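You operate a simulated robot arm through the tools that you are given. There is no shell and no other tool. Be economical: measure what you need, move in short steps, check, and stop when the job is done.

You run a simulated robot arm. Do the job below in one go: nothing can be reset, and whatever is moved stays where it is left.

TASK
Smooth the rough mouth of the Brenmoth can in the vice.
Fine: turn the smoothing cone on it till the burr is gone, stand the cone on its stud, free the can and put it on the green mat. Set down upright: smoothing cone, what you pick out.

Only the result counts: the job must be done as asked and must still hold three seconds after the hand-in. Knocking over, shifting, dropping, spilling or breaking anything else fails it.

THE ROBOT
A 6-joint arm with a two-finger parallel gripper on a trunk, on a base that drives. Base frame: it is fixed to the floor where the robot stands at the start and does not move with it; the origin is under the middle of the robot, x ahead of it, y to its left, z up; the surface under the hand at the start is at about z = 800. Lengths are in mm, angles in rad, forces in N, time in s.
With the tool pointing down near the work surface it reaches from about 360 to 820 mm from the robot's upright axis, wherever it stands. Its first joint turns from -2.897 to 2.897 rad. Places, roughly: top of the green mat [500, 500, 800]; trimming vice [400, -800, 800]. Payload 3.91 kg.
The tool frame sits at the grasp point between the pads (the TCP): z along the fingers, y along the line on which they close. The tips reach 30 mm beyond it. The gripper opens to 110 mm. The fingers are 20 mm wide and 10 mm thick; the gripper's body (48 by 112 mm) begins 55 mm behind the TCP.
Orientation is that of the tool frame in the base frame, as [roll, pitch, yaw] about the fixed x, y, z axes, in that order (R = Rz(yaw) Ry(pitch) Rx(roll)). With the fingers straight down and closing along the base's y, the tool's x points along the base's -x, its y along +y and its z along -z.

THE INTERFACE
- The arm moves only by the tool drive_tool. Its argument "targets" is a list that holds one entry, the list of rows, each a list of 7 numbers: the shift along the tool's x, y, z in cm, then the turn, a rotation vector about the tool's x, y, z in rad, then the finger opening in cm, from 0 to 11. In form: [[[dx, dy, dz, ax, ay, az, grip], ...]]. A call has 1 to 12 rows; each row is the pose to reach, as a shift and turn from the pose commanded when the call began, along the tool's axes at that moment. Rows are played at 5 a second. More than 50 mm and 0.15 rad between two rows, or a gripper value outside its range, and nothing of the call is played. Where a pose cannot be reached the arm comes as near as it can. A force on the tool above 40 N (or 10 N above the force at the start of the call, whichever is more), or a blocked arm, ends the call early, and 0.2 s more pass. Each finger travels about 45 mm/s and halts on what it meets, pressing with about 28 N; the grip force reading is that of the motor and also rises with nothing between the fingers. The clock runs only during rows and for 0.2 s after the last one: add rows that repeat a pose to give the fingers time. It gives the time, the measured TCP pose, the force on the tool (base axes), the opening and the grip force at its end, in the units of the frame above (readings bear some noise), with the torque about the TCP (base axes, N m) and any sound that the robot's microphone picked up.
- Cameras (640 x 400 px; columns grow to the right, rows downward): "scene" is now at [-5.6, 102.1, 1585]; the picture's right is [-0.45, -0.89, 0.00], its down [-0.67, 0.34, -0.66] and it looks along [0.59, -0.30, -0.75] (base axes); focal length 228 px, centre (320, 200). "wrist" rides on the gripper at [77, 7, -115] in the tool frame; the picture's right is [-0.09, 1.00, 0.00], its down [-0.80, -0.07, -0.59] and it looks along [-0.59, -0.05, 0.80] (tool axes); focal length 270 px, centre (320, 200). There is no depth. A picture from a camera that has moved, and an enlarged one, comes with that camera's place and axes in the base frame and with its lens.
- get_image(camera): a new picture of that camera. It takes no simulated time.
- move_column(by): slides the trunk up (or, below 0, down) by that many mm; the arm and the scene camera ride with it, the base frame stays. It gives what a move gives, with no picture.
- drive_base(legs): drives the robot by 1 to 6 legs, each [ahead, turn to the left] in mm and rad, along the robot's own axes; the way and the turn of a leg run together, so that a leg with both is an arc; at most 1500 mm and 3.142 rad a leg. The arm and the cameras ride along, it lands a little off, and it stops where it bumps. It gives what a move gives.
- pan_tilt(pan, tilt): turns the head with the scene camera to pan (to the left, within 2.705 rad either way) and tilt (down, from -0.506 to 1.204), counted from straight ahead of the robot. It gives what a move gives.
- inspect(camera, box): a new picture of the part [left, top, right, bottom] of that camera's present view, enlarged. It takes no simulated time.
- finish_job(): hands the job in; it is judged then, once.

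Work in short steps. Places have to be worked out from the pictures, the camera data and where the tool is seen: move nearer, look again, correct. Check each grasp and each placing, and mend what went wrong. You have 120 turns and 78 pictures in all, those below and enlarged ones among them. Open the gripper and draw the arm clear of the work before you hand the job in, unless the task says otherwise; then end with one line.

The tools are called as a command line: name --argument value ..., lists and objects as JSON in quotes. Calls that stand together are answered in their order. drive_tool: Moves the arm, as the interface text tells. Its arguments: {"type":"object","properties":{"targets":{"type":"array","items":{"type":"array","items":{"type":"array","items":{"type":"number"}}}}},"required":["targets"]} The other tools are called the same way: move_column (by) slides the trunk up or down; drive_base (legs) drives the base; pan_tilt (pan, tilt) turns the head that bears the scene camera; get_image (camera) takes a picture; inspect (camera, box) takes an enlarged picture of a part of a camera's view; finish_job () hands the job in.

At the start:

```text
clock: 0.0
position: [358.8, -268.1, 1240.3]
tcp_rot: [-3.141, 0.001, 3.137]
force: [0.1, -0.8, -0.2]
ft_torque: [-0.02, -0.02, 0.0]
grip_width: 110.1
gripper_force: 0.1
trunk travel left (down, up): [-550.0, 60.0]
robot x, y, heading: [1.0, -13.3, 0.003]
head pan, tilt: [-0.468, 0.846]
```

scene: 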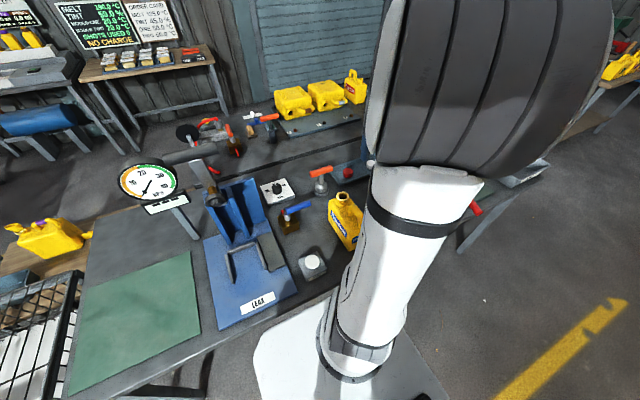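
wrist: 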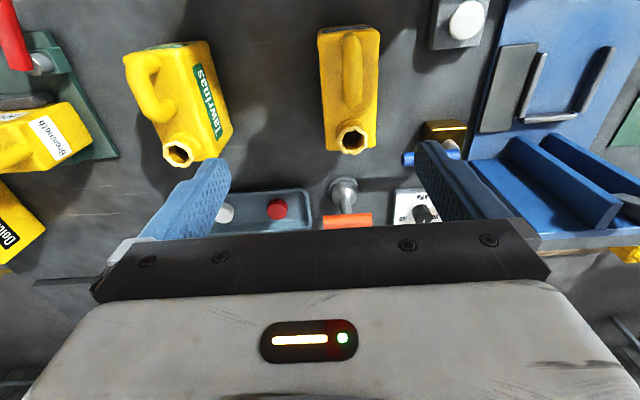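

I look first toward the trimming vice by turning the head to the right.

pan_tilt --pan -1.1 --tilt 0.75

get_image --camera "scene"

```text
clock: 1.0
position: [360.2, -269.6, 1240.9]
tcp_rot: [3.14, 0.0, 3.137]
force: [-0.7, -0.3, -1.3]
ft_torque: [0.0, -0.02, -0.01]
grip_width: 110.0
gripper_force: 0.0
trunk travel left (down, up): [-550.0, 60.0]
robot x, y, heading: [-1.7, -9.1, 0.003]
head pan, tilt: [-1.1, 0.75]
```

```text
75 pictures are left
camera scene: at [-37.8, 63.5, 1592.7], right [-0.89, -0.46, 0.0], down [-0.31, 0.61, -0.73], along [0.33, -0.65, -0.68], focal length 228 px, centre (320, 200)
```

scene: 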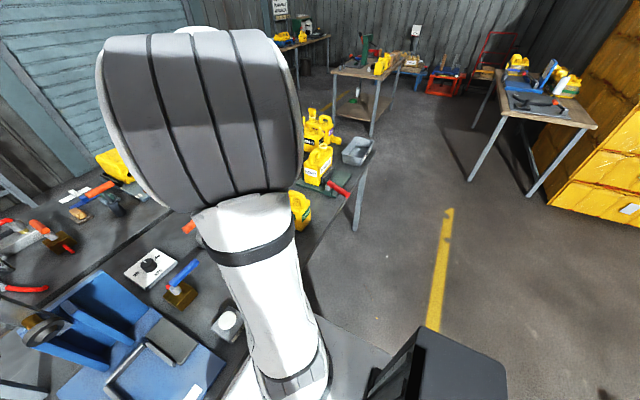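

The arm hides the vice region. I enlarge the parts I can see.

inspect --camera "wrist" --box '[0, 0, 320, 260]'

inspect --camera "scene" --box '[280, 100, 400, 240]'

inspect --camera "scene" --box '[0, 140, 260, 400]'

```text
1.54 times, centred on (160, 130) of wrist
camera zoom: at [283.2, -262.3, 1355.3], right [0.09, 1.0, 0.0], down [0.8, -0.07, 0.59], along [0.59, -0.05, -0.8], focal length 416 px, centre (566, 308)
```

zoom: 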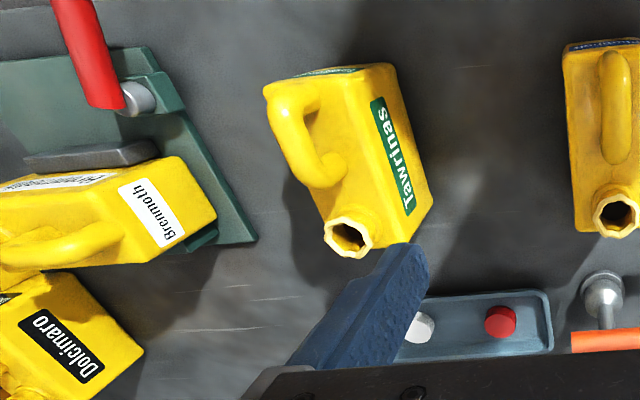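

```text
2.86 times, centred on (340, 170) of scene
camera zoom: at [-37.8, 63.5, 1592.7], right [-0.89, -0.46, 0.0], down [-0.31, 0.61, -0.73], along [0.33, -0.65, -0.68], focal length 651 px, centre (263, 286)
```

zoom: 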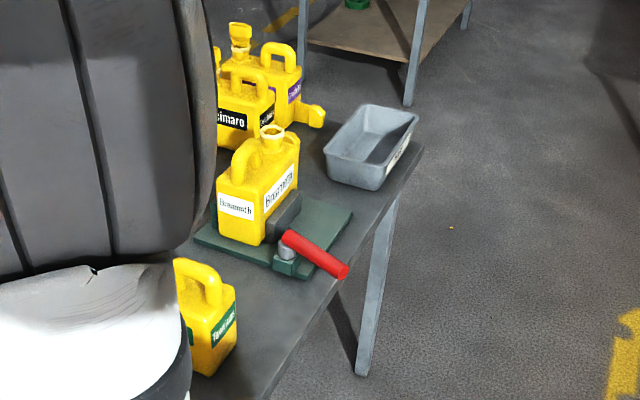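

```text
1.54 times, centred on (130, 270) of scene
camera zoom: at [-37.8, 63.5, 1592.7], right [-0.89, -0.46, 0.0], down [-0.31, 0.61, -0.73], along [0.33, -0.65, -0.68], focal length 350 px, centre (612, 92)
```

zoom: 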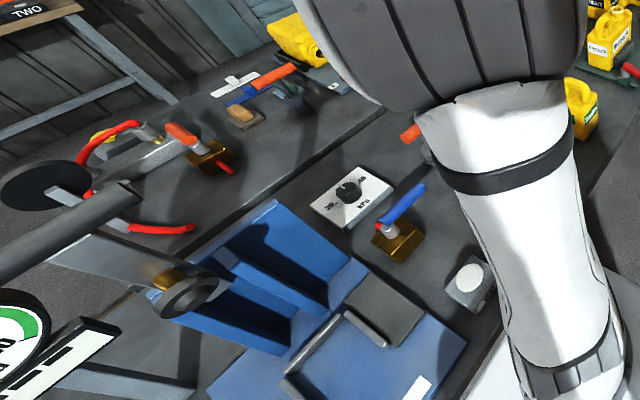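

The Brenmoth can stands in the green vice with a red lever on the near-right. I'll back off, drive ~500 mm to the right and return, so the vice is in reach.

drive_base --legs '[[-200, 0], [0, -1.571], [520, 0], [0, 1.571], [190, 0]]'

pan_tilt --pan -0.75 --tilt 0.9

get_image --camera "scene"

get_image --camera "wrist"

```text
clock: 14.0
position: [362.7, -779.4, 1240.1]
tcp_rot: [-3.141, -0.001, -3.135]
force: [1.2, -0.5, 0.2]
ft_torque: [-0.02, 0.03, 0.02]
grip_width: 110.0
gripper_force: 0.1
trunk travel left (down, up): [-550.0, 60.0]
robot x, y, heading: [-4.5, -528.5, 0.02]
head pan, tilt: [-1.1, 0.75]
```

```text
clock: 14.8
position: [360.6, -779.9, 1240.9]
tcp_rot: [3.141, 0.0, -3.134]
force: [-0.5, 0.6, 0.1]
ft_torque: [-0.02, -0.02, 0.02]
grip_width: 109.7
gripper_force: 0.0
trunk travel left (down, up): [-550.0, 60.0]
robot x, y, heading: [-4.1, -530.6, 0.021]
head pan, tilt: [-0.75, 0.901]
```

```text
71 pictures are left
camera scene: at [-23.9, -431.9, 1580.9], right [-0.67, -0.74, 0.0], down [-0.58, 0.52, -0.62], along [0.46, -0.41, -0.78], focal length 228 px, centre (320, 200)
```

scene: 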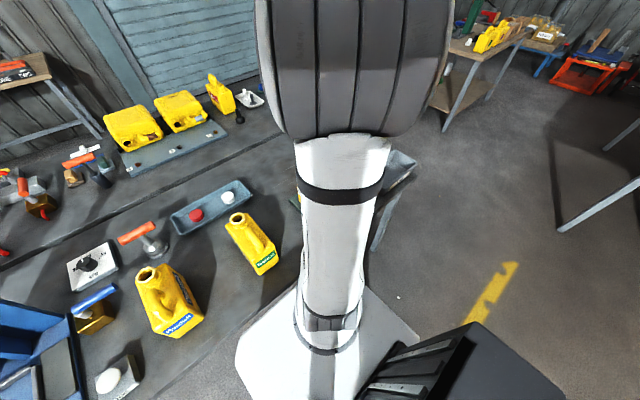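

```text
70 pictures are left
camera wrist: at [284.2, -774.2, 1355.3], right [0.08, 1.0, 0.0], down [0.8, -0.07, 0.59], along [0.59, -0.05, -0.8], focal length 270 px, centre (320, 200)
```

wrist: 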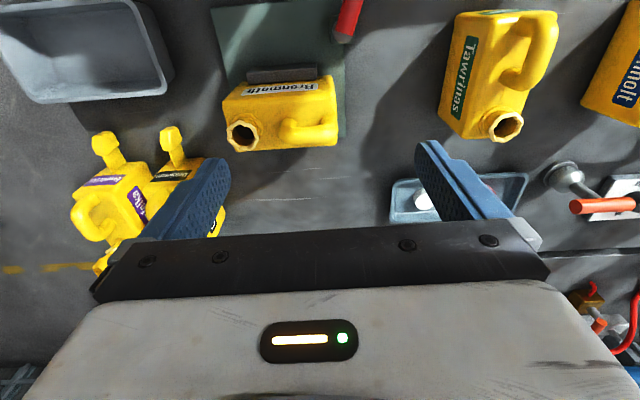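

I zoom in on the candidate tools: the orange T-handled item, the brass block with blue handle, and the tools further back.

inspect --camera "scene" --box '[50, 170, 210, 330]'

inspect --camera "wrist" --box '[480, 120, 640, 360]'

inspect --camera "scene" --box '[0, 120, 140, 260]'

inspect --camera "wrist" --box '[190, 0, 390, 180]'

```text
2.50 times, centred on (130, 250) of scene
camera zoom: at [-23.9, -431.9, 1580.9], right [-0.67, -0.74, 0.0], down [-0.58, 0.52, -0.62], along [0.46, -0.41, -0.78], focal length 570 px, centre (795, 75)
```

zoom: 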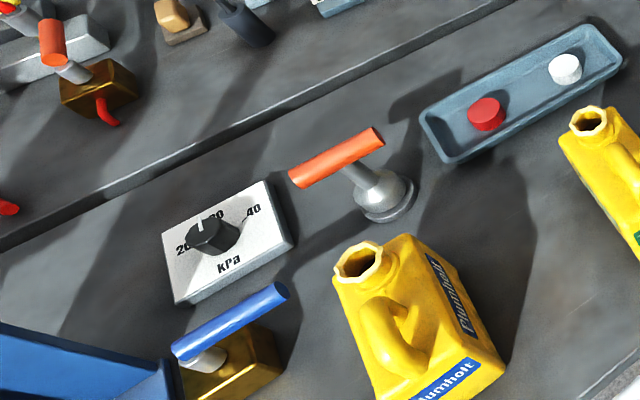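

```text
1.67 times, centred on (560, 240) of wrist
camera zoom: at [284.2, -774.2, 1355.3], right [0.08, 1.0, 0.0], down [0.8, -0.07, 0.59], along [0.59, -0.05, -0.8], focal length 450 px, centre (-80, 133)
```

zoom: 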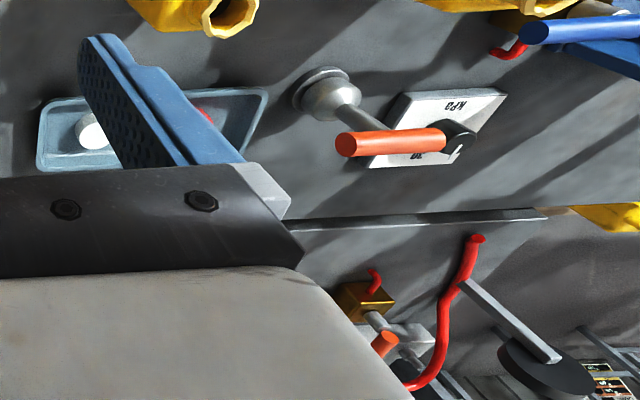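

```text
2.86 times, centred on (70, 190) of scene
camera zoom: at [-23.9, -431.9, 1580.9], right [-0.67, -0.74, 0.0], down [-0.58, 0.52, -0.62], along [0.46, -0.41, -0.78], focal length 651 px, centre (1034, 229)
```

zoom: 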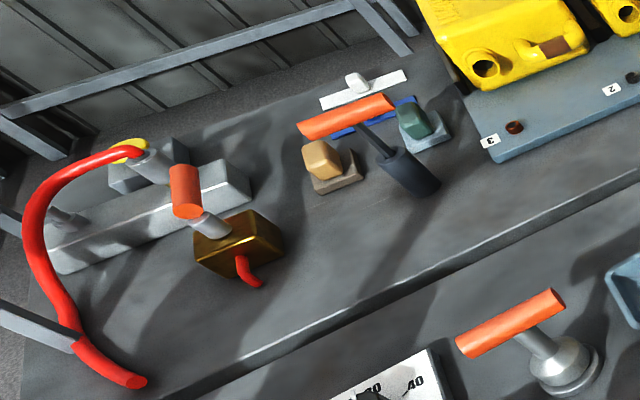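

```text
2.22 times, centred on (290, 90) of wrist
camera zoom: at [284.2, -774.2, 1355.3], right [0.08, 1.0, 0.0], down [0.8, -0.07, 0.59], along [0.59, -0.05, -0.8], focal length 601 px, centre (387, 444)
```

zoom: 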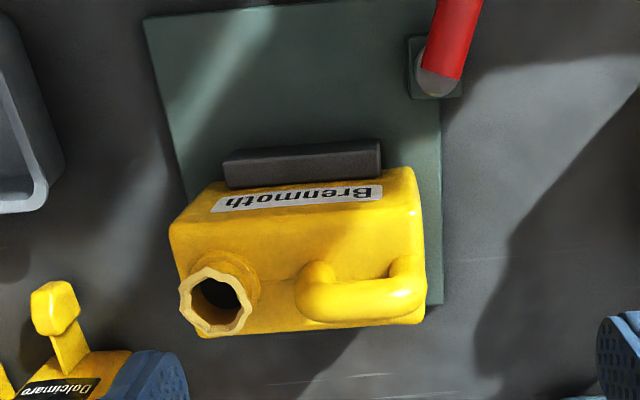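

The smoothing cone is the bell-shaped tool with an orange T-bar near [650, -238], bar at z≈940 along y. I move above it, turning the hand 90° to close along x.

drive_tool --targets '[[[-2.22, 4.15, 0, 0, 0, -0.121, 11], [-4.44, 8.3, 0, 0, 0, -0.242, 11], [-6.66, 12.45, 0, 0, 0, -0.363, 11], [-8.88, 16.6, 0, 0, 0, -0.484, 11], [-11.1, 20.75, 0, 0, 0, -0.605, 11], [-13.32, 24.9, 0, 0, 0, -0.726, 11], [-15.54, 29.05, 0, 0, 0, -0.847, 11], [-17.76, 33.2, 0, 0, 0, -0.968, 11], [-19.98, 37.35, 0, 0, 0, -1.089, 11], [-22.2, 41.5, 0, 0, 0, -1.21, 11], [-24.42, 45.65, 0, 0, 0, -1.331, 11], [-26.64, 49.8, 0, 0, 0, -1.452, 11]]]'

get_image --camera "wrist"

```text
clock: 17.4
position: [625.1, -278.1, 1240.4]
tcp_rot: [3.139, -0.002, -1.681]
force: [-0.1, 0.1, -0.4]
ft_torque: [0.0, -0.03, 0.02]
grip_width: 109.8
gripper_force: 0.1
trunk travel left (down, up): [-550.0, 60.0]
robot x, y, heading: [-2.8, -531.0, 0.013]
head pan, tilt: [-0.75, 0.901]
```

```text
65 pictures are left
camera wrist: at [610.2, -353.7, 1354.1], right [-0.98, 0.2, 0.0], down [0.16, 0.79, 0.59], along [0.12, 0.58, -0.8], focal length 270 px, centre (320, 200)
```

wrist: 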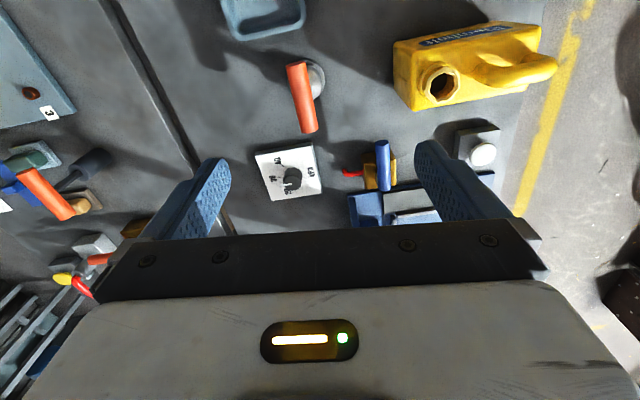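

The bar measures about [658, -242], running along y. I centre over it, fix the yaw and lower to z≈1060 for a closer look.

drive_tool --targets '[[[-1.3, -0.96, 3.5, 0, 0, -0.04, 11], [-2.6, -1.92, 7.5, 0, 0, -0.08, 11], [-3.94, -2.88, 11, 0, 0, -0.11, 11], [-3.94, -2.88, 15, 0, 0, -0.11, 11], [-3.94, -2.88, 18, 0, 0, -0.11, 11]]]'

get_image --camera "wrist"

get_image --camera "scene"

```text
clock: 18.6
position: [656.7, -244.3, 1059.8]
tcp_rot: [3.141, 0.0, -1.572]
force: [0.7, 0.0, -0.2]
ft_torque: [0.03, 0.0, 0.03]
grip_width: 109.9
gripper_force: 0.0
trunk travel left (down, up): [-550.0, 60.0]
robot x, y, heading: [1.5, -527.8, 0.015]
head pan, tilt: [-0.75, 0.901]
```

```text
64 pictures are left
camera wrist: at [650.5, -321.8, 1174.4], right [-1.0, 0.09, 0.0], down [0.07, 0.8, 0.59], along [0.05, 0.59, -0.8], focal length 270 px, centre (320, 200)
```

wrist: 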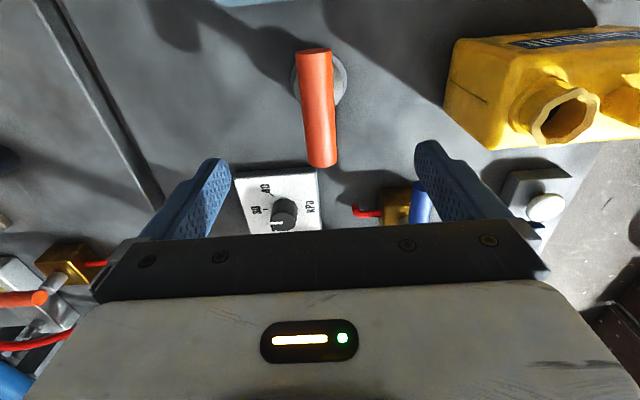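

```text
63 pictures are left
camera scene: at [-23.3, -431.7, 1580.9], right [-0.67, -0.74, 0.0], down [-0.58, 0.52, -0.62], along [0.46, -0.41, -0.78], focal length 228 px, centre (320, 200)
```

scene: 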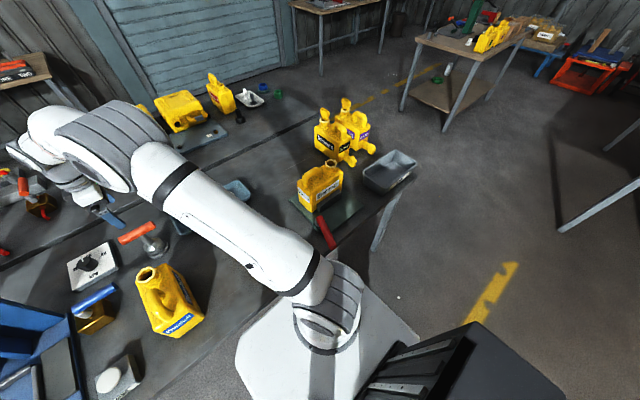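

Bar is centred below. I lower to its height and close on it.

drive_tool --targets '[[[-0.2, 0, 4, 0, 0, 0, 11], [-0.2, 0, 8, 0, 0, 0, 11], [-0.2, 0, 12.2, 0, 0, 0, 11]]]'

get_image --camera "wrist"

inspect --camera "scene" --box '[50, 150, 210, 290]'

```text
clock: 19.4
position: [657.4, -242.4, 937.7]
tcp_rot: [-3.14, 0.001, -1.573]
force: [-0.7, 0.5, -0.8]
ft_torque: [-0.03, 0.01, 0.01]
grip_width: 110.1
gripper_force: 0.0
trunk travel left (down, up): [-550.0, 60.0]
robot x, y, heading: [0.2, -526.1, 0.023]
head pan, tilt: [-0.75, 0.901]
```

```text
62 pictures are left
camera wrist: at [650.5, -320.0, 1052.3], right [-1.0, 0.09, 0.0], down [0.07, 0.8, 0.59], along [0.05, 0.59, -0.8], focal length 270 px, centre (320, 200)
```

wrist: 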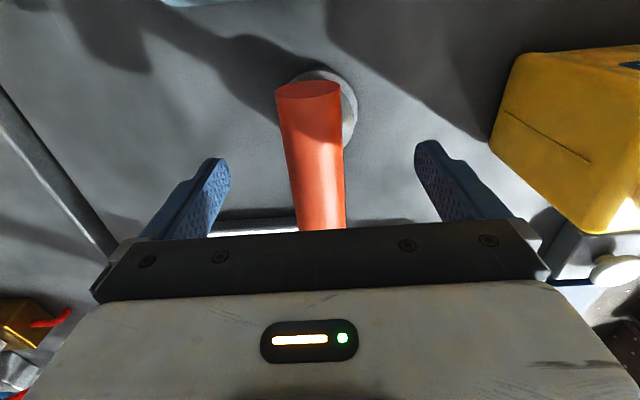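

```text
2.86 times, centred on (130, 220) of scene
camera zoom: at [-23.1, -431.6, 1580.9], right [-0.67, -0.74, 0.0], down [-0.58, 0.52, -0.62], along [0.46, -0.41, -0.78], focal length 651 px, centre (863, 143)
```

zoom: 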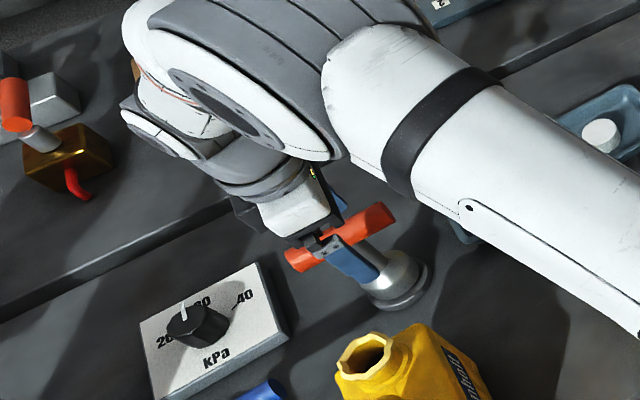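

Bar is between the fingers at the right height. Closing.

drive_tool --targets '[[[0, 0, 0, 0, 0, 0, 7], [0, 0, 0, 0, 0, 0, 4], [0, 0, 0, 0, 0, 0, 1], [0, 0, 0, 0, 0, 0, 1], [0, 0, 0, 0, 0, 0, 1], [0, 0, 0, 0, 0, 0, 1], [0, 0, 0, 0, 0, 0, 1]]]'

get_image --camera "wrist"

```text
clock: 21.0
position: [657.0, -242.0, 939.0]
tcp_rot: [-3.141, 0.001, -1.571]
force: [1.7, 0.0, 1.9]
ft_torque: [0.03, -0.06, -0.04]
grip_width: 29.4
gripper_force: 28.1
trunk travel left (down, up): [-550.0, 60.0]
robot x, y, heading: [-5.6, -527.5, 0.024]
head pan, tilt: [-0.75, 0.901]
```

```text
60 pictures are left
camera wrist: at [650.1, -320.0, 1053.1], right [-1.0, 0.09, 0.0], down [0.07, 0.8, 0.59], along [0.05, 0.59, -0.8], focal length 270 px, centre (320, 200)
```

wrist: 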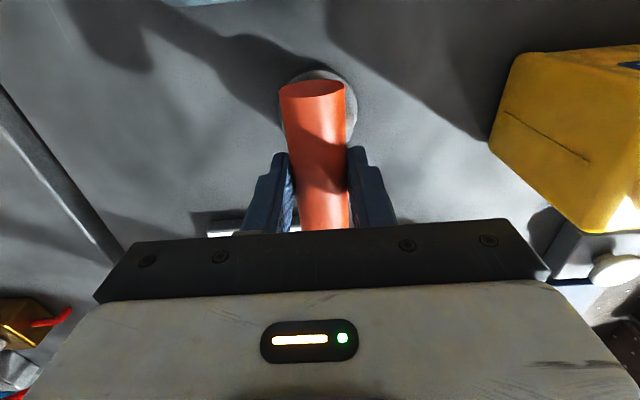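

Gripped (29 mm). I lift straight up and look at what remains and what hangs.

drive_tool --targets '[[[0, 0, -2, 0, 0, 0, 1], [0, 0, -4, 0, 0, 0, 1], [0, 0, -8, 0, 0, 0, 1], [0, 0, -12, 0, 0, 0, 1], [0, 0, -16, 0, 0, 0, 1], [0, 0, -20, 0, 0, 0, 1], [0, 0, -20, 0, 0, 0, 1]]]'

inspect --camera "scene" --box '[50, 120, 230, 290]'

get_image --camera "wrist"

```text
clock: 22.6
position: [656.1, -242.9, 1137.8]
tcp_rot: [3.138, -0.001, -1.573]
force: [-1.4, 0.2, -3.2]
ft_torque: [-0.01, -0.03, 0.03]
grip_width: 29.3
gripper_force: 28.0
trunk travel left (down, up): [-550.0, 60.0]
robot x, y, heading: [-2.4, -527.8, 0.017]
head pan, tilt: [-0.75, 0.901]
```

```text
2.35 times, centred on (140, 205) of scene
camera zoom: at [-23.3, -431.6, 1580.8], right [-0.67, -0.74, 0.0], down [-0.58, 0.52, -0.62], along [0.46, -0.41, -0.78], focal length 536 px, centre (744, 188)
```

zoom: 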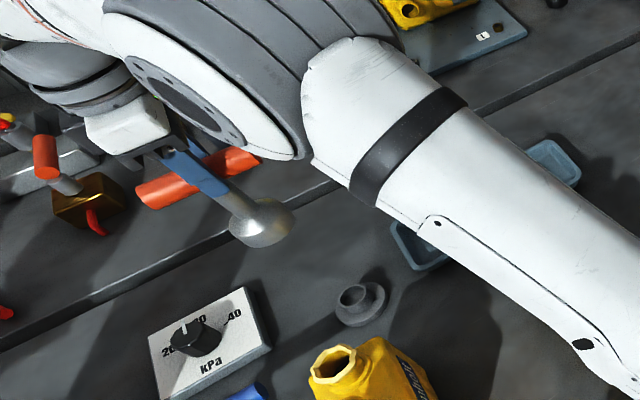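

```text
58 pictures are left
camera wrist: at [649.4, -320.3, 1252.5], right [-1.0, 0.09, 0.0], down [0.07, 0.8, 0.59], along [0.05, 0.59, -0.8], focal length 270 px, centre (320, 200)
```

wrist: 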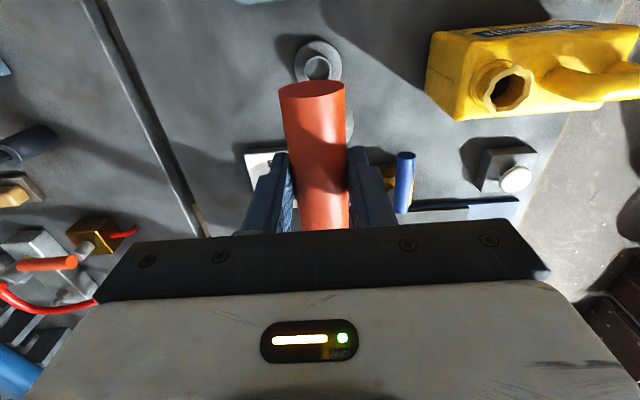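

Cone lifted cleanly; its stud (ring post) is at about [658, -243]. I raise it and carry it toward the can mouth, turning back to yaw ≈ π on the way.

drive_tool --targets '[[[0, 0, -5, 0, 0, 0, 1], [0, 0, -10, 0, 0, 0, 1], [4.6, 1.6, -10, 0, 0, 0.13, 1], [9.2, 3.2, -10, 0, 0, 0.26, 1], [13.8, 4.8, -10, 0, 0, 0.39, 1], [18.4, 6.4, -10, 0, 0, 0.52, 1], [23, 8, -10, 0, 0, 0.65, 1], [27.6, 9.6, -10, 0, 0, 0.78, 1], [32.2, 11.2, -10, 0, 0, 0.91, 1], [36.8, 12.8, -10, 0, 0, 1.04, 1], [41.4, 14.4, -10, 0, 0, 1.17, 1], [46, 16, -10, 0, 0, 1.3, 1]]]'

get_image --camera "wrist"

get_image --camera "scene"

```text
clock: 25.2
position: [497.2, -704.7, 1239.2]
tcp_rot: [3.141, 0.0, -2.875]
force: [0.7, -0.4, -2.4]
ft_torque: [0.07, 0.05, 0.0]
grip_width: 29.4
gripper_force: 27.9
trunk travel left (down, up): [-550.0, 60.0]
robot x, y, heading: [-1.6, -531.3, 0.023]
head pan, tilt: [-0.75, 0.901]
```

```text
57 pictures are left
camera wrist: at [420.4, -718.7, 1353.2], right [-0.18, 0.98, 0.0], down [0.79, 0.14, 0.59], along [0.58, 0.11, -0.8], focal length 270 px, centre (320, 200)
```

wrist: 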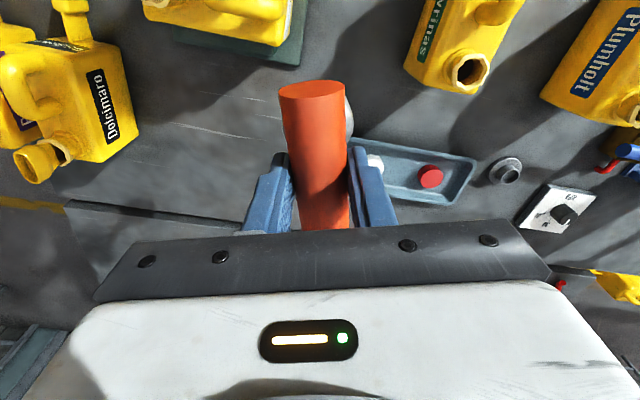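

```text
56 pictures are left
camera scene: at [-24.0, -432.7, 1580.9], right [-0.67, -0.74, 0.0], down [-0.58, 0.52, -0.62], along [0.46, -0.41, -0.78], focal length 228 px, centre (320, 200)
```

scene: 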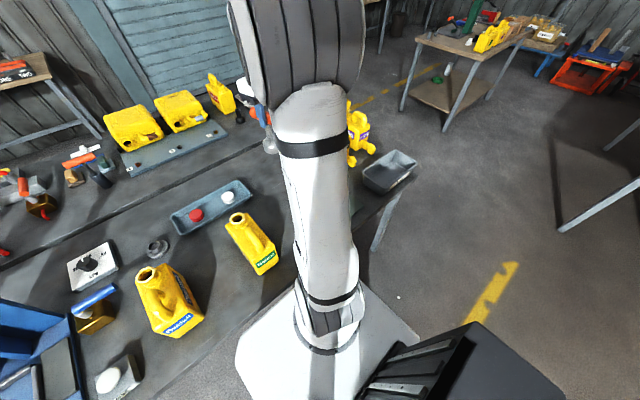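

I move to a viewpoint behind-left of the mouth so the wrist camera sees it beside the bar.

drive_tool --targets '[[[3.63, -1.39, 0, 0, 0, 0.053, 1], [7.27, -2.79, 0, 0, 0, 0.106, 1], [10.9, -4.18, 0, 0, 0, 0.159, 1], [14.5, -5.57, 0, 0, 0, 0.212, 1], [18.2, -6.97, 0, 0, 0, 0.265, 1], [18.2, -6.97, 0, 0, 0, 0.265, 1]]]'

get_image --camera "wrist"

get_image --camera "scene"

```text
clock: 26.6
position: [339.3, -817.6, 1239.1]
tcp_rot: [-3.141, 0.0, -3.139]
force: [-0.6, 0.5, -1.9]
ft_torque: [0.02, 0.0, 0.0]
grip_width: 29.1
gripper_force: 28.4
trunk travel left (down, up): [-550.0, 60.0]
robot x, y, heading: [-0.5, -528.4, 0.023]
head pan, tilt: [-0.75, 0.901]
```

```text
55 pictures are left
camera wrist: at [261.5, -811.8, 1353.1], right [0.08, 1.0, 0.0], down [0.8, -0.07, 0.59], along [0.59, -0.05, -0.8], focal length 270 px, centre (320, 200)
```

wrist: 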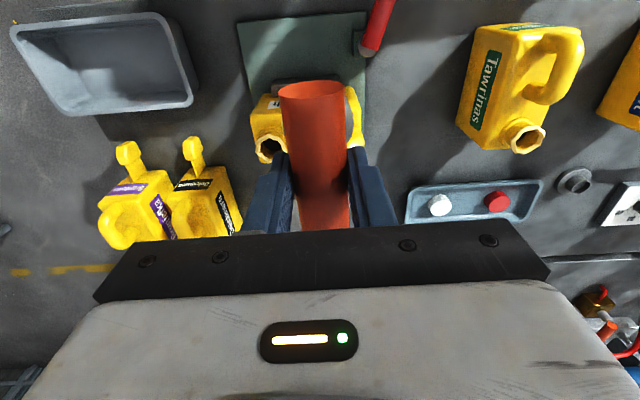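

```text
54 pictures are left
camera scene: at [-23.7, -431.9, 1580.8], right [-0.67, -0.74, 0.0], down [-0.58, 0.52, -0.62], along [0.46, -0.41, -0.78], focal length 228 px, centre (320, 200)
```

scene: 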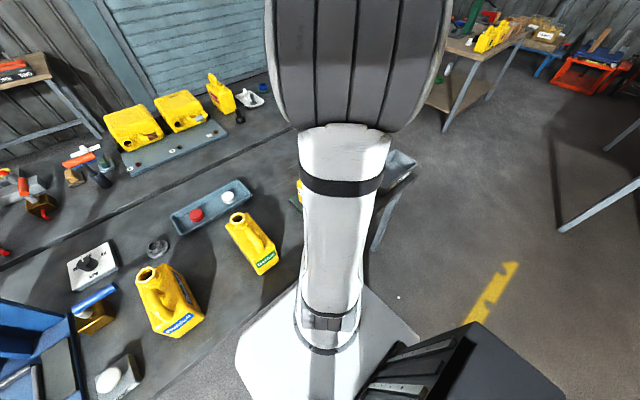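

The bar partly hides the mouth; I shift left and lower a bit for a clean close view.

drive_tool --targets '[[[-1, 3, 3.5, 0, 0, 0, 1], [-2.1, 5.8, 7, 0, 0, 0, 1], [-2.1, 5.8, 7, 0, 0, 0, 1]]]'

inspect --camera "wrist" --box '[140, 40, 400, 240]'

```text
clock: 27.4
position: [360.4, -759.1, 1168.7]
tcp_rot: [3.141, 0.0, -3.139]
force: [-0.5, -0.5, -2.4]
ft_torque: [0.03, -0.03, 0.0]
grip_width: 29.2
gripper_force: 28.1
trunk travel left (down, up): [-550.0, 60.0]
robot x, y, heading: [-1.9, -525.1, 0.019]
head pan, tilt: [-0.75, 0.901]
```

```text
2.00 times, centred on (270, 140) of wrist
camera zoom: at [283.0, -751.8, 1282.4], right [0.08, 1.0, 0.0], down [0.8, -0.07, 0.59], along [0.59, -0.05, -0.8], focal length 541 px, centre (420, 320)
```

zoom: 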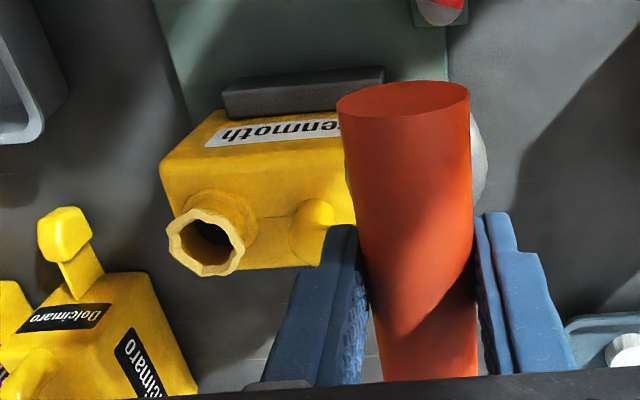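

Short-baseline triangulation is imprecise; I take another view from the right side (y≈-1010) for a wide baseline.

drive_tool --targets '[[[1, 0, -5, 0, 0, 0, 1], [1, -4, -7, 0, 0, 0, 1], [1, -8.5, -7, 0, 0, 0, 1], [1, -13, -7, 0, 0, 0, 1], [1, -17.5, -7, 0, 0, 0, 1], [1, -22, -7, 0, 0, 0, 1], [1, -25, -7, 0, 0, 0, 1], [1, -25, -7, 0, 0, 0, 1]]]'

inspect --camera "wrist" --box '[240, 20, 560, 240]'

get_image --camera "scene"

```text
refused: row 1 steps farther than a row can; nothing moved
```

```text
1.82 times, centred on (400, 130) of wrist
camera zoom: at [283.0, -751.8, 1282.4], right [0.08, 1.0, 0.0], down [0.8, -0.07, 0.59], along [0.59, -0.05, -0.8], focal length 491 px, centre (174, 327)
```

zoom: 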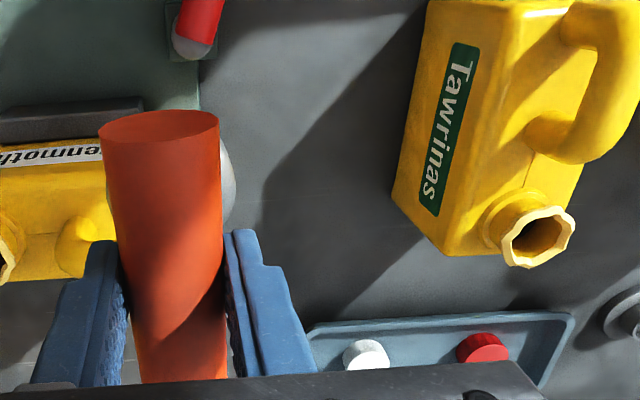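

```text
51 pictures are left
camera scene: at [-24.2, -432.0, 1580.9], right [-0.67, -0.74, 0.0], down [-0.58, 0.52, -0.62], along [0.46, -0.41, -0.78], focal length 228 px, centre (320, 200)
```

scene: 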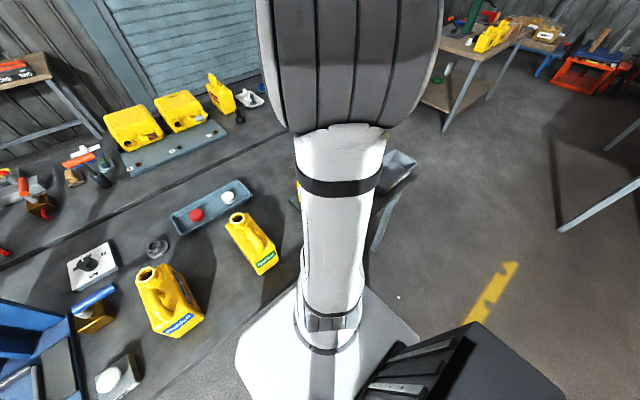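

Step was a hair too long; I resend with shorter steps.

drive_tool --targets '[[[0.5, 0, -4, 0, 0, 0, 1], [1, -3, -7, 0, 0, 0, 1], [1, -7.5, -7, 0, 0, 0, 1], [1, -12, -7, 0, 0, 0, 1], [1, -16.5, -7, 0, 0, 0, 1], [1, -21, -7, 0, 0, 0, 1], [1, -25, -7, 0, 0, 0, 1], [1, -25, -7, 0, 0, 0, 1]]]'

```text
clock: 29.2
position: [351.8, -1007.8, 1237.8]
tcp_rot: [-3.141, 0.001, -3.139]
force: [0.1, 0.6, -2.0]
ft_torque: [0.0, 0.0, -0.03]
grip_width: 29.2
gripper_force: 28.1
trunk travel left (down, up): [-550.0, 60.0]
robot x, y, heading: [-0.7, -529.7, 0.015]
head pan, tilt: [-0.75, 0.901]
```

Now the view from the right side, by wrist camera and scene camera.

inspect --camera "wrist" --box '[300, 20, 560, 240]'

inspect --camera "scene" --box '[240, 100, 440, 260]'

```text
1.82 times, centred on (430, 130) of wrist
camera zoom: at [274.5, -1002.8, 1353.3], right [0.08, 1.0, 0.0], down [0.8, -0.07, 0.59], along [0.59, -0.05, -0.8], focal length 491 px, centre (120, 327)
```

zoom: 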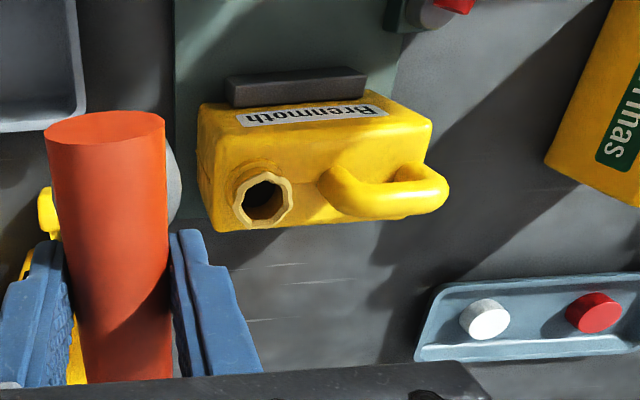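

```text
2.50 times, centred on (340, 180) of scene
camera zoom: at [-24.1, -431.6, 1580.8], right [-0.67, -0.74, 0.0], down [-0.58, 0.52, -0.62], along [0.46, -0.41, -0.78], focal length 570 px, centre (270, 250)
```

zoom: 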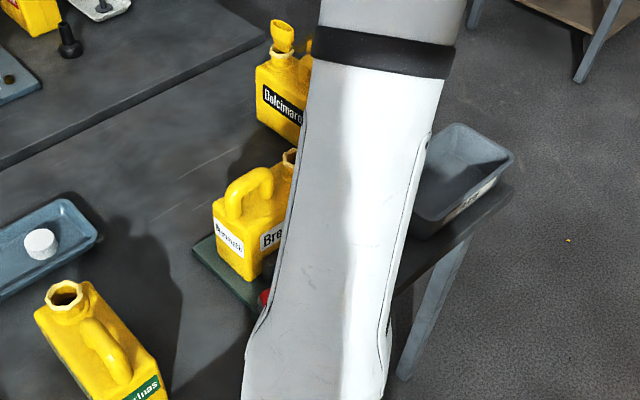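

Three wrist views agree on the mouth at ≈[435, -900, 976]. I move over it at z≈1170.

drive_tool --targets '[[[-2.1, 2.7, 0, 0, 0, 0, 1], [-4.15, 5.4, 0, 0, 0, 0, 1], [-6.2, 8.1, 0, 0, 0, 0, 1], [-8.3, 10.8, 0, 0, 0, 0, 1], [-8.3, 10.8, 3, 0, 0, 0, 1], [-8.3, 10.8, 6.8, 0, 0, 0, 1], [-8.3, 10.8, 6.8, 0, 0, 0, 1]]]'

get_image --camera "wrist"

get_image --camera "scene"

```text
clock: 30.8
position: [432.8, -900.7, 1168.6]
tcp_rot: [-3.141, 0.0, -3.136]
force: [-1.0, 0.4, -2.1]
ft_torque: [0.01, 0.0, 0.03]
grip_width: 29.4
gripper_force: 27.7
trunk travel left (down, up): [-550.0, 60.0]
robot x, y, heading: [-4.9, -531.4, 0.022]
head pan, tilt: [-0.75, 0.901]
```

```text
48 pictures are left
camera wrist: at [356.1, -894.3, 1284.6], right [0.08, 1.0, 0.0], down [0.8, -0.07, 0.59], along [0.59, -0.05, -0.8], focal length 270 px, centre (320, 200)
```

wrist: 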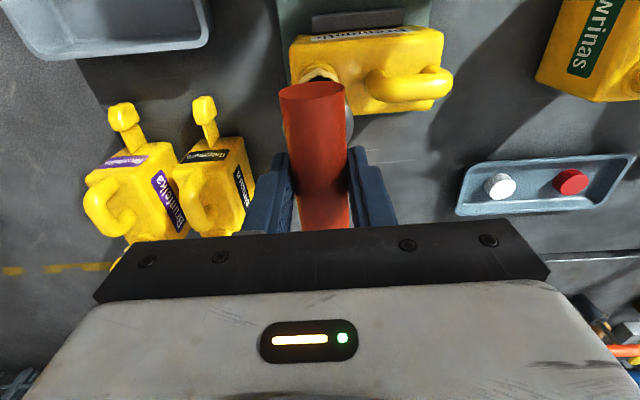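

```text
47 pictures are left
camera scene: at [-24.0, -431.8, 1580.9], right [-0.67, -0.74, 0.0], down [-0.58, 0.52, -0.62], along [0.46, -0.41, -0.78], focal length 228 px, centre (320, 200)
```

scene: 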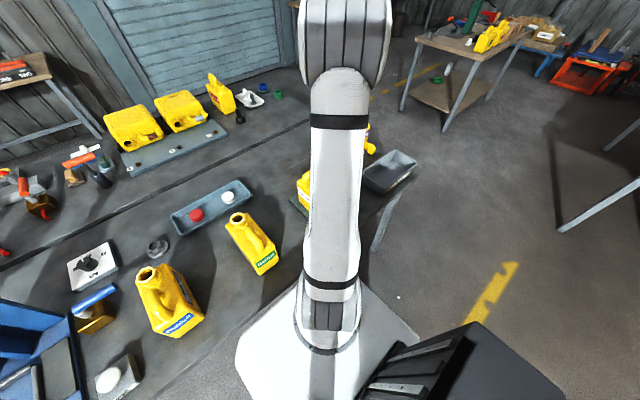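

Now I descend slowly, watching for contact force.

drive_tool --targets '[[[-0.2, 0.05, 1.5, 0, 0, 0, 1], [-0.2, 0.05, 3, 0, 0, 0, 1], [-0.2, 0.05, 3.5, 0, 0, 0, 1], [-0.2, 0.05, 4, 0, 0, 0, 1], [-0.2, 0.05, 4.4, 0, 0, 0, 1], [-0.2, 0.05, 4.8, 0, 0, 0, 1], [-0.2, 0.05, 5.2, 0, 0, 0, 1], [-0.2, 0.05, 5.6, 0, 0, 0, 1]]]'

```text
clock: 32.6
position: [436.2, -902.1, 1113.4]
tcp_rot: [3.142, 0.0, -3.138]
force: [-0.3, 0.1, -1.9]
ft_torque: [0.02, 0.01, -0.03]
grip_width: 29.2
gripper_force: 28.4
trunk travel left (down, up): [-550.0, 60.0]
robot x, y, heading: [-4.0, -528.1, 0.022]
head pan, tilt: [-0.75, 0.901]
```

No contact yet at 1113; I continue down in 3 mm rows.

drive_tool --targets '[[[0, 0.1, 0.3, 0, 0, 0, 1], [0, 0.1, 0.6, 0, 0, 0, 1], [0, 0.1, 0.9, 0, 0, 0, 1], [0, 0.1, 1.2, 0, 0, 0, 1], [0, 0.1, 1.5, 0, 0, 0, 1], [0, 0.1, 1.8, 0, 0, 0, 1]]]'

inspect --camera "wrist" --box '[240, 0, 480, 160]'

```text
clock: 34.0
position: [434.9, -899.6, 1097.6]
tcp_rot: [-3.141, -0.001, -3.138]
force: [0.0, 0.0, -2.3]
ft_torque: [0.0, -0.03, -0.01]
grip_width: 29.3
gripper_force: 27.9
trunk travel left (down, up): [-550.0, 60.0]
robot x, y, heading: [-3.6, -532.2, 0.024]
head pan, tilt: [-0.75, 0.901]
```

```text
2.50 times, centred on (360, 80) of wrist
camera zoom: at [358.8, -894.1, 1211.0], right [0.08, 1.0, 0.0], down [0.8, -0.07, 0.59], along [0.59, -0.05, -0.8], focal length 676 px, centre (220, 500)
```

zoom: 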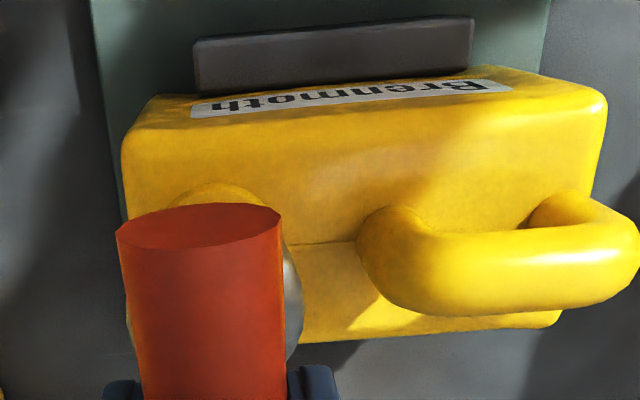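

Still free at 1097; continue down.

drive_tool --targets '[[[0, 0, 0.3, 0, 0, 0, 1], [0, 0, 0.6, 0, 0, 0, 1], [0, 0, 0.9, 0, 0, 0, 1], [0, 0, 1.2, 0, 0, 0, 1], [0, 0, 1.5, 0, 0, 0, 1], [0, 0, 1.8, 0, 0, 0, 1]]]'

```text
clock: 35.4
position: [434.6, -898.3, 1078.8]
tcp_rot: [-3.14, 0.001, -3.138]
force: [2.9, 1.3, 21.1]
ft_torque: [0.04, 0.11, -0.03]
grip_width: 29.2
gripper_force: 28.0
trunk travel left (down, up): [-550.0, 60.0]
robot x, y, heading: [-4.2, -528.7, 0.015]
head pan, tilt: [-0.75, 0.901]
```

Contact with ~23 N, small lateral force. I back off 1 mm and start turning.

drive_tool --targets '[[[0, 0, -0.05, 0, 0, 0.14, 1], [0, 0, -0.05, 0, 0, 0.28, 1], [0, 0, -0.05, 0, 0, 0.42, 1], [0, 0, -0.05, 0, 0, 0.56, 1], [0, 0, -0.05, 0, 0, 0.7, 1], [0, 0, -0.05, 0, 0, 0.84, 1], [0, 0, -0.05, 0, 0, 0.98, 1], [0, 0, -0.05, 0, 0, 1.12, 1], [0, 0, -0.05, 0, 0, 1.26, 1], [0, 0, -0.05, 0, 0, 1.4, 1], [0, 0, -0.05, 0, 0, 1.54, 1], [0, 0, -0.05, 0, 0, 1.68, 1]]]'

```text
clock: 38.0
position: [434.2, -899.3, 1079.7]
tcp_rot: [-3.141, -0.001, 1.465]
force: [2.5, 3.5, -1.7]
ft_torque: [0.38, -0.23, 0.04]
grip_width: 29.3
gripper_force: 27.5
trunk travel left (down, up): [-550.0, 60.0]
robot x, y, heading: [-0.1, -530.3, 0.022]
head pan, tilt: [-0.75, 0.901]
```

Axial force fell to nil, no sound. I press down again by 1 mm and turn back.

drive_tool --targets '[[[0, 0, 0.1, 0, 0, 0, 1], [0, 0, 0.1, 0, 0, -0.14, 1], [0, 0, 0.1, 0, 0, -0.28, 1], [0, 0, 0.1, 0, 0, -0.42, 1], [0, 0, 0.1, 0, 0, -0.56, 1]]]'

```text
clock: 39.2
position: [436.0, -899.6, 1079.1]
tcp_rot: [-3.141, -0.001, 2.027]
force: [0.8, 0.4, -1.4]
ft_torque: [0.01, -0.03, 0.01]
grip_width: 29.5
gripper_force: 28.0
trunk travel left (down, up): [-550.0, 60.0]
robot x, y, heading: [0.1, -528.9, 0.018]
head pan, tilt: [-0.75, 0.901]
```

No contact now. I go down in 1 mm rows until force builds.

drive_tool --targets '[[[0, 0, 0.1, 0, 0, 0, 1], [0, 0, 0.2, 0, 0, 0, 1], [0, 0, 0.3, 0, 0, 0, 1], [0, 0, 0.3, 0, 0, 0, 1]]]'

get_image --camera "wrist"

```text
clock: 40.2
position: [435.0, -900.5, 1076.1]
tcp_rot: [3.141, 0.0, 2.026]
force: [0.0, 0.0, -3.0]
ft_torque: [-0.02, 0.04, 0.0]
grip_width: 29.0
gripper_force: 28.2
trunk travel left (down, up): [-550.0, 60.0]
robot x, y, heading: [-1.8, -532.7, 0.021]
head pan, tilt: [-0.75, 0.901]
```

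```text
45 pictures are left
camera wrist: at [407.7, -828.3, 1189.8], right [0.93, 0.36, 0.0], down [0.29, -0.75, 0.59], along [0.21, -0.55, -0.8], focal length 270 px, centre (320, 200)
```

wrist: 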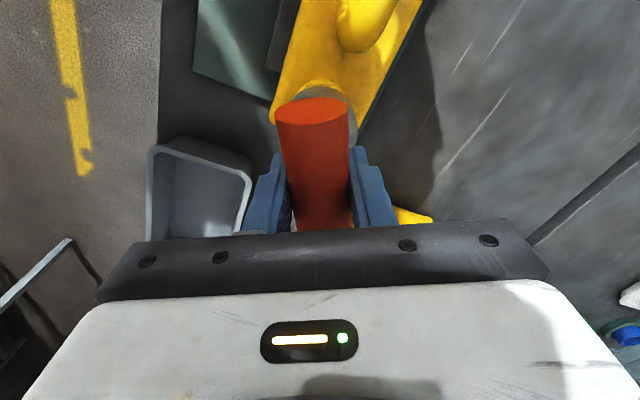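

The can is in place and the bell sits over the mouth. I continue down in 2 mm rows until contact.

drive_tool --targets '[[[0, 0, 0.2, 0, 0, 0, 1], [0, 0, 0.4, 0, 0, 0, 1], [0, 0, 0.6, 0, 0, 0, 1], [0, 0, 0.8, 0, 0, 0, 1]]]'

```text
clock: 41.2
position: [434.9, -900.7, 1066.6]
tcp_rot: [3.141, 0.0, 2.027]
force: [-0.6, 0.5, -2.2]
ft_torque: [0.02, 0.0, 0.01]
grip_width: 29.2
gripper_force: 28.0
trunk travel left (down, up): [-550.0, 60.0]
robot x, y, heading: [-2.6, -532.0, 0.022]
head pan, tilt: [-0.75, 0.901]
```

Still nothing at 1067; I inspect the grip and bell closely before going further.

inspect --camera "wrist" --box '[220, 0, 440, 140]'

inspect --camera "scene" --box '[240, 100, 440, 260]'

```text
2.86 times, centred on (330, 70) of wrist
camera zoom: at [408.1, -828.1, 1181.6], right [0.93, 0.36, 0.0], down [0.29, -0.75, 0.59], along [0.21, -0.55, -0.8], focal length 772 px, centre (291, 571)
```

zoom: 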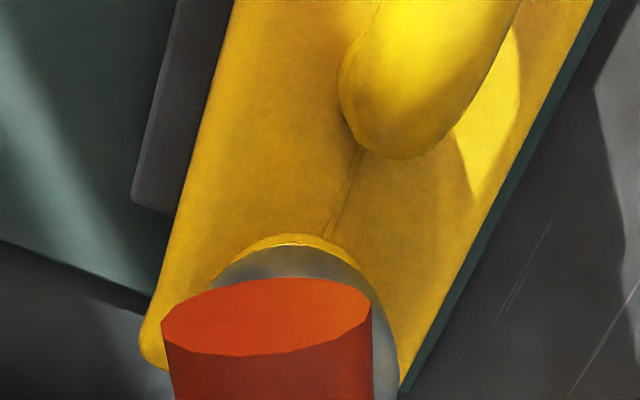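

```text
2.50 times, centred on (340, 180) of scene
camera zoom: at [-23.8, -432.0, 1580.9], right [-0.67, -0.74, 0.0], down [-0.58, 0.52, -0.62], along [0.46, -0.41, -0.78], focal length 570 px, centre (270, 250)
```

zoom: 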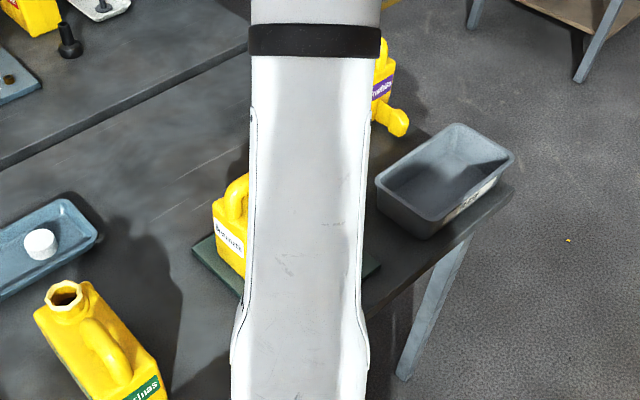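

The bell now surrounds the neck (hollow cone). I continue descending gently.

drive_tool --targets '[[[0, 0, 0.2, 0, 0, 0, 1], [0, 0, 0.4, 0, 0, 0, 1], [0, 0, 0.6, 0, 0, 0, 1]]]'

```text
clock: 42.0
position: [435.2, -899.2, 1064.5]
tcp_rot: [3.139, 0.005, 2.027]
force: [-1.8, 1.3, 20.3]
ft_torque: [-0.29, -0.18, 0.0]
grip_width: 29.7
gripper_force: 28.4
trunk travel left (down, up): [-550.0, 60.0]
robot x, y, heading: [0.3, -530.1, 0.021]
head pan, tilt: [-0.75, 0.901]
```

Contact with ~22 N at z 1064.5. I hold this press and turn, listening.

drive_tool --targets '[[[0, 0, 0, 0, 0, -0.14, 1], [0, 0, 0, 0, 0, -0.28, 1], [0, 0, 0, 0, 0, -0.42, 1], [0, 0, 0, 0, 0, -0.56, 1]]]'

```text
clock: 43.0
position: [434.4, -899.4, 1063.0]
tcp_rot: [3.141, 0.002, 2.589]
force: [-2.8, -1.5, 18.0]
ft_torque: [-0.2, -0.2, -0.16]
grip_width: 29.3
gripper_force: 27.4
trunk travel left (down, up): [-550.0, 60.0]
robot x, y, heading: [-3.3, -529.4, 0.023]
head pan, tilt: [-0.75, 0.901]
```

A friction torque now appears about z. I keep turning under this press.

drive_tool --targets '[[[0, 0, 0, 0, 0, -0.14, 1], [0, 0, 0, 0, 0, -0.28, 1], [0, 0, 0, 0, 0, -0.42, 1], [0, 0, 0, 0, 0, -0.56, 1], [0, 0, 0, 0, 0, -0.7, 1], [0, 0, 0, 0, 0, -0.84, 1], [0, 0, 0, 0, 0, -0.98, 1], [0, 0, 0, 0, 0, -1.12, 1], [0, 0, 0, 0, 0, -1.26, 1], [0, 0, 0, 0, 0, -1.4, 1], [0, 0, 0, 0, 0, -1.54, 1], [0, 0, 0, 0, 0, -1.68, 1]]]'

get_image --camera "wrist"

```text
clock: 45.6
position: [434.3, -899.7, 1061.3]
tcp_rot: [-3.138, 0.001, -2.016]
force: [-4.0, -8.9, 10.9]
ft_torque: [-0.48, 0.19, -0.08]
grip_width: 29.2
gripper_force: 28.0
trunk travel left (down, up): [-550.0, 60.0]
robot x, y, heading: [-2.7, -529.6, 0.016]
head pan, tilt: [-0.75, 0.901]
```

```text
42 pictures are left
camera wrist: at [395.3, -967.1, 1175.9], right [-0.86, 0.51, 0.0], down [0.41, 0.69, 0.59], along [0.3, 0.51, -0.8], focal length 270 px, centre (320, 200)
```

wrist: 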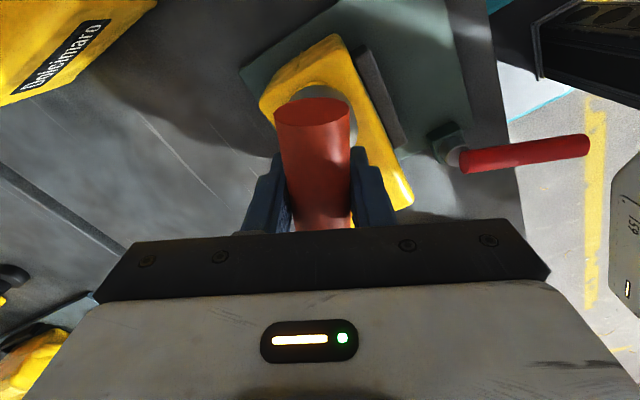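

The cone axis appears offset ~2 mm from the TCP along tool -x (side force -9 N). I compensate by orbiting the TCP by 2 mm while turning back, keeping the press.

drive_tool --targets '[[[0.2, 0, 0.1, 0, 0, 0, 1], [0.2, 0.03, 0.1, 0, 0, 0.14, 1], [0.19, 0.055, 0.1, 0, 0, 0.28, 1], [0.18, 0.08, 0.1, 0, 0, 0.42, 1], [0.17, 0.106, 0.1, 0, 0, 0.56, 1], [0.15, 0.13, 0.1, 0, 0, 0.7, 1], [0.13, 0.15, 0.1, 0, 0, 0.84, 1], [0.11, 0.166, 0.1, 0, 0, 0.98, 1], [0.087, 0.18, 0.1, 0, 0, 1.12, 1], [0.06, 0.19, 0.1, 0, 0, 1.26, 1], [0.034, 0.197, 0.1, 0, 0, 1.4, 1], [0.006, 0.2, 0.1, 0, 0, 1.54, 1]]]'

```text
clock: 48.2
position: [432.6, -898.2, 1061.6]
tcp_rot: [3.141, 0.0, 2.724]
force: [2.3, 1.3, 10.7]
ft_torque: [-0.12, -0.39, 0.1]
grip_width: 29.4
gripper_force: 27.9
trunk travel left (down, up): [-550.0, 60.0]
robot x, y, heading: [-1.9, -530.2, 0.018]
head pan, tilt: [-0.75, 0.901]
```

Lateral force is small now. Continue the turn with slightly more press.

drive_tool --targets '[[[0, 0.03, 0.1, 0, 0, 0.14, 1], [-0.01, 0.055, 0.1, 0, 0, 0.28, 1], [-0.02, 0.08, 0.1, 0, 0, 0.42, 1], [-0.03, 0.106, 0.1, 0, 0, 0.56, 1], [-0.05, 0.13, 0.1, 0, 0, 0.7, 1], [-0.07, 0.15, 0.1, 0, 0, 0.84, 1], [-0.09, 0.166, 0.1, 0, 0, 0.98, 1], [-0.113, 0.18, 0.1, 0, 0, 1.12, 1], [-0.14, 0.19, 0.1, 0, 0, 1.26, 1], [-0.166, 0.197, 0.1, 0, 0, 1.4, 1], [-0.194, 0.2, 0.1, 0, 0, 1.54, 1], [-0.22, 0.199, 0.1, 0, 0, 1.68, 1]]]'

```text
clock: 50.8
position: [435.9, -896.8, 1059.9]
tcp_rot: [3.141, 0.001, 1.041]
force: [0.6, -2.6, 13.4]
ft_torque: [-0.25, 0.22, 0.11]
grip_width: 29.6
gripper_force: 27.9
trunk travel left (down, up): [-550.0, 60.0]
robot x, y, heading: [0.5, -531.1, 0.019]
head pan, tilt: [-0.75, 0.901]
```

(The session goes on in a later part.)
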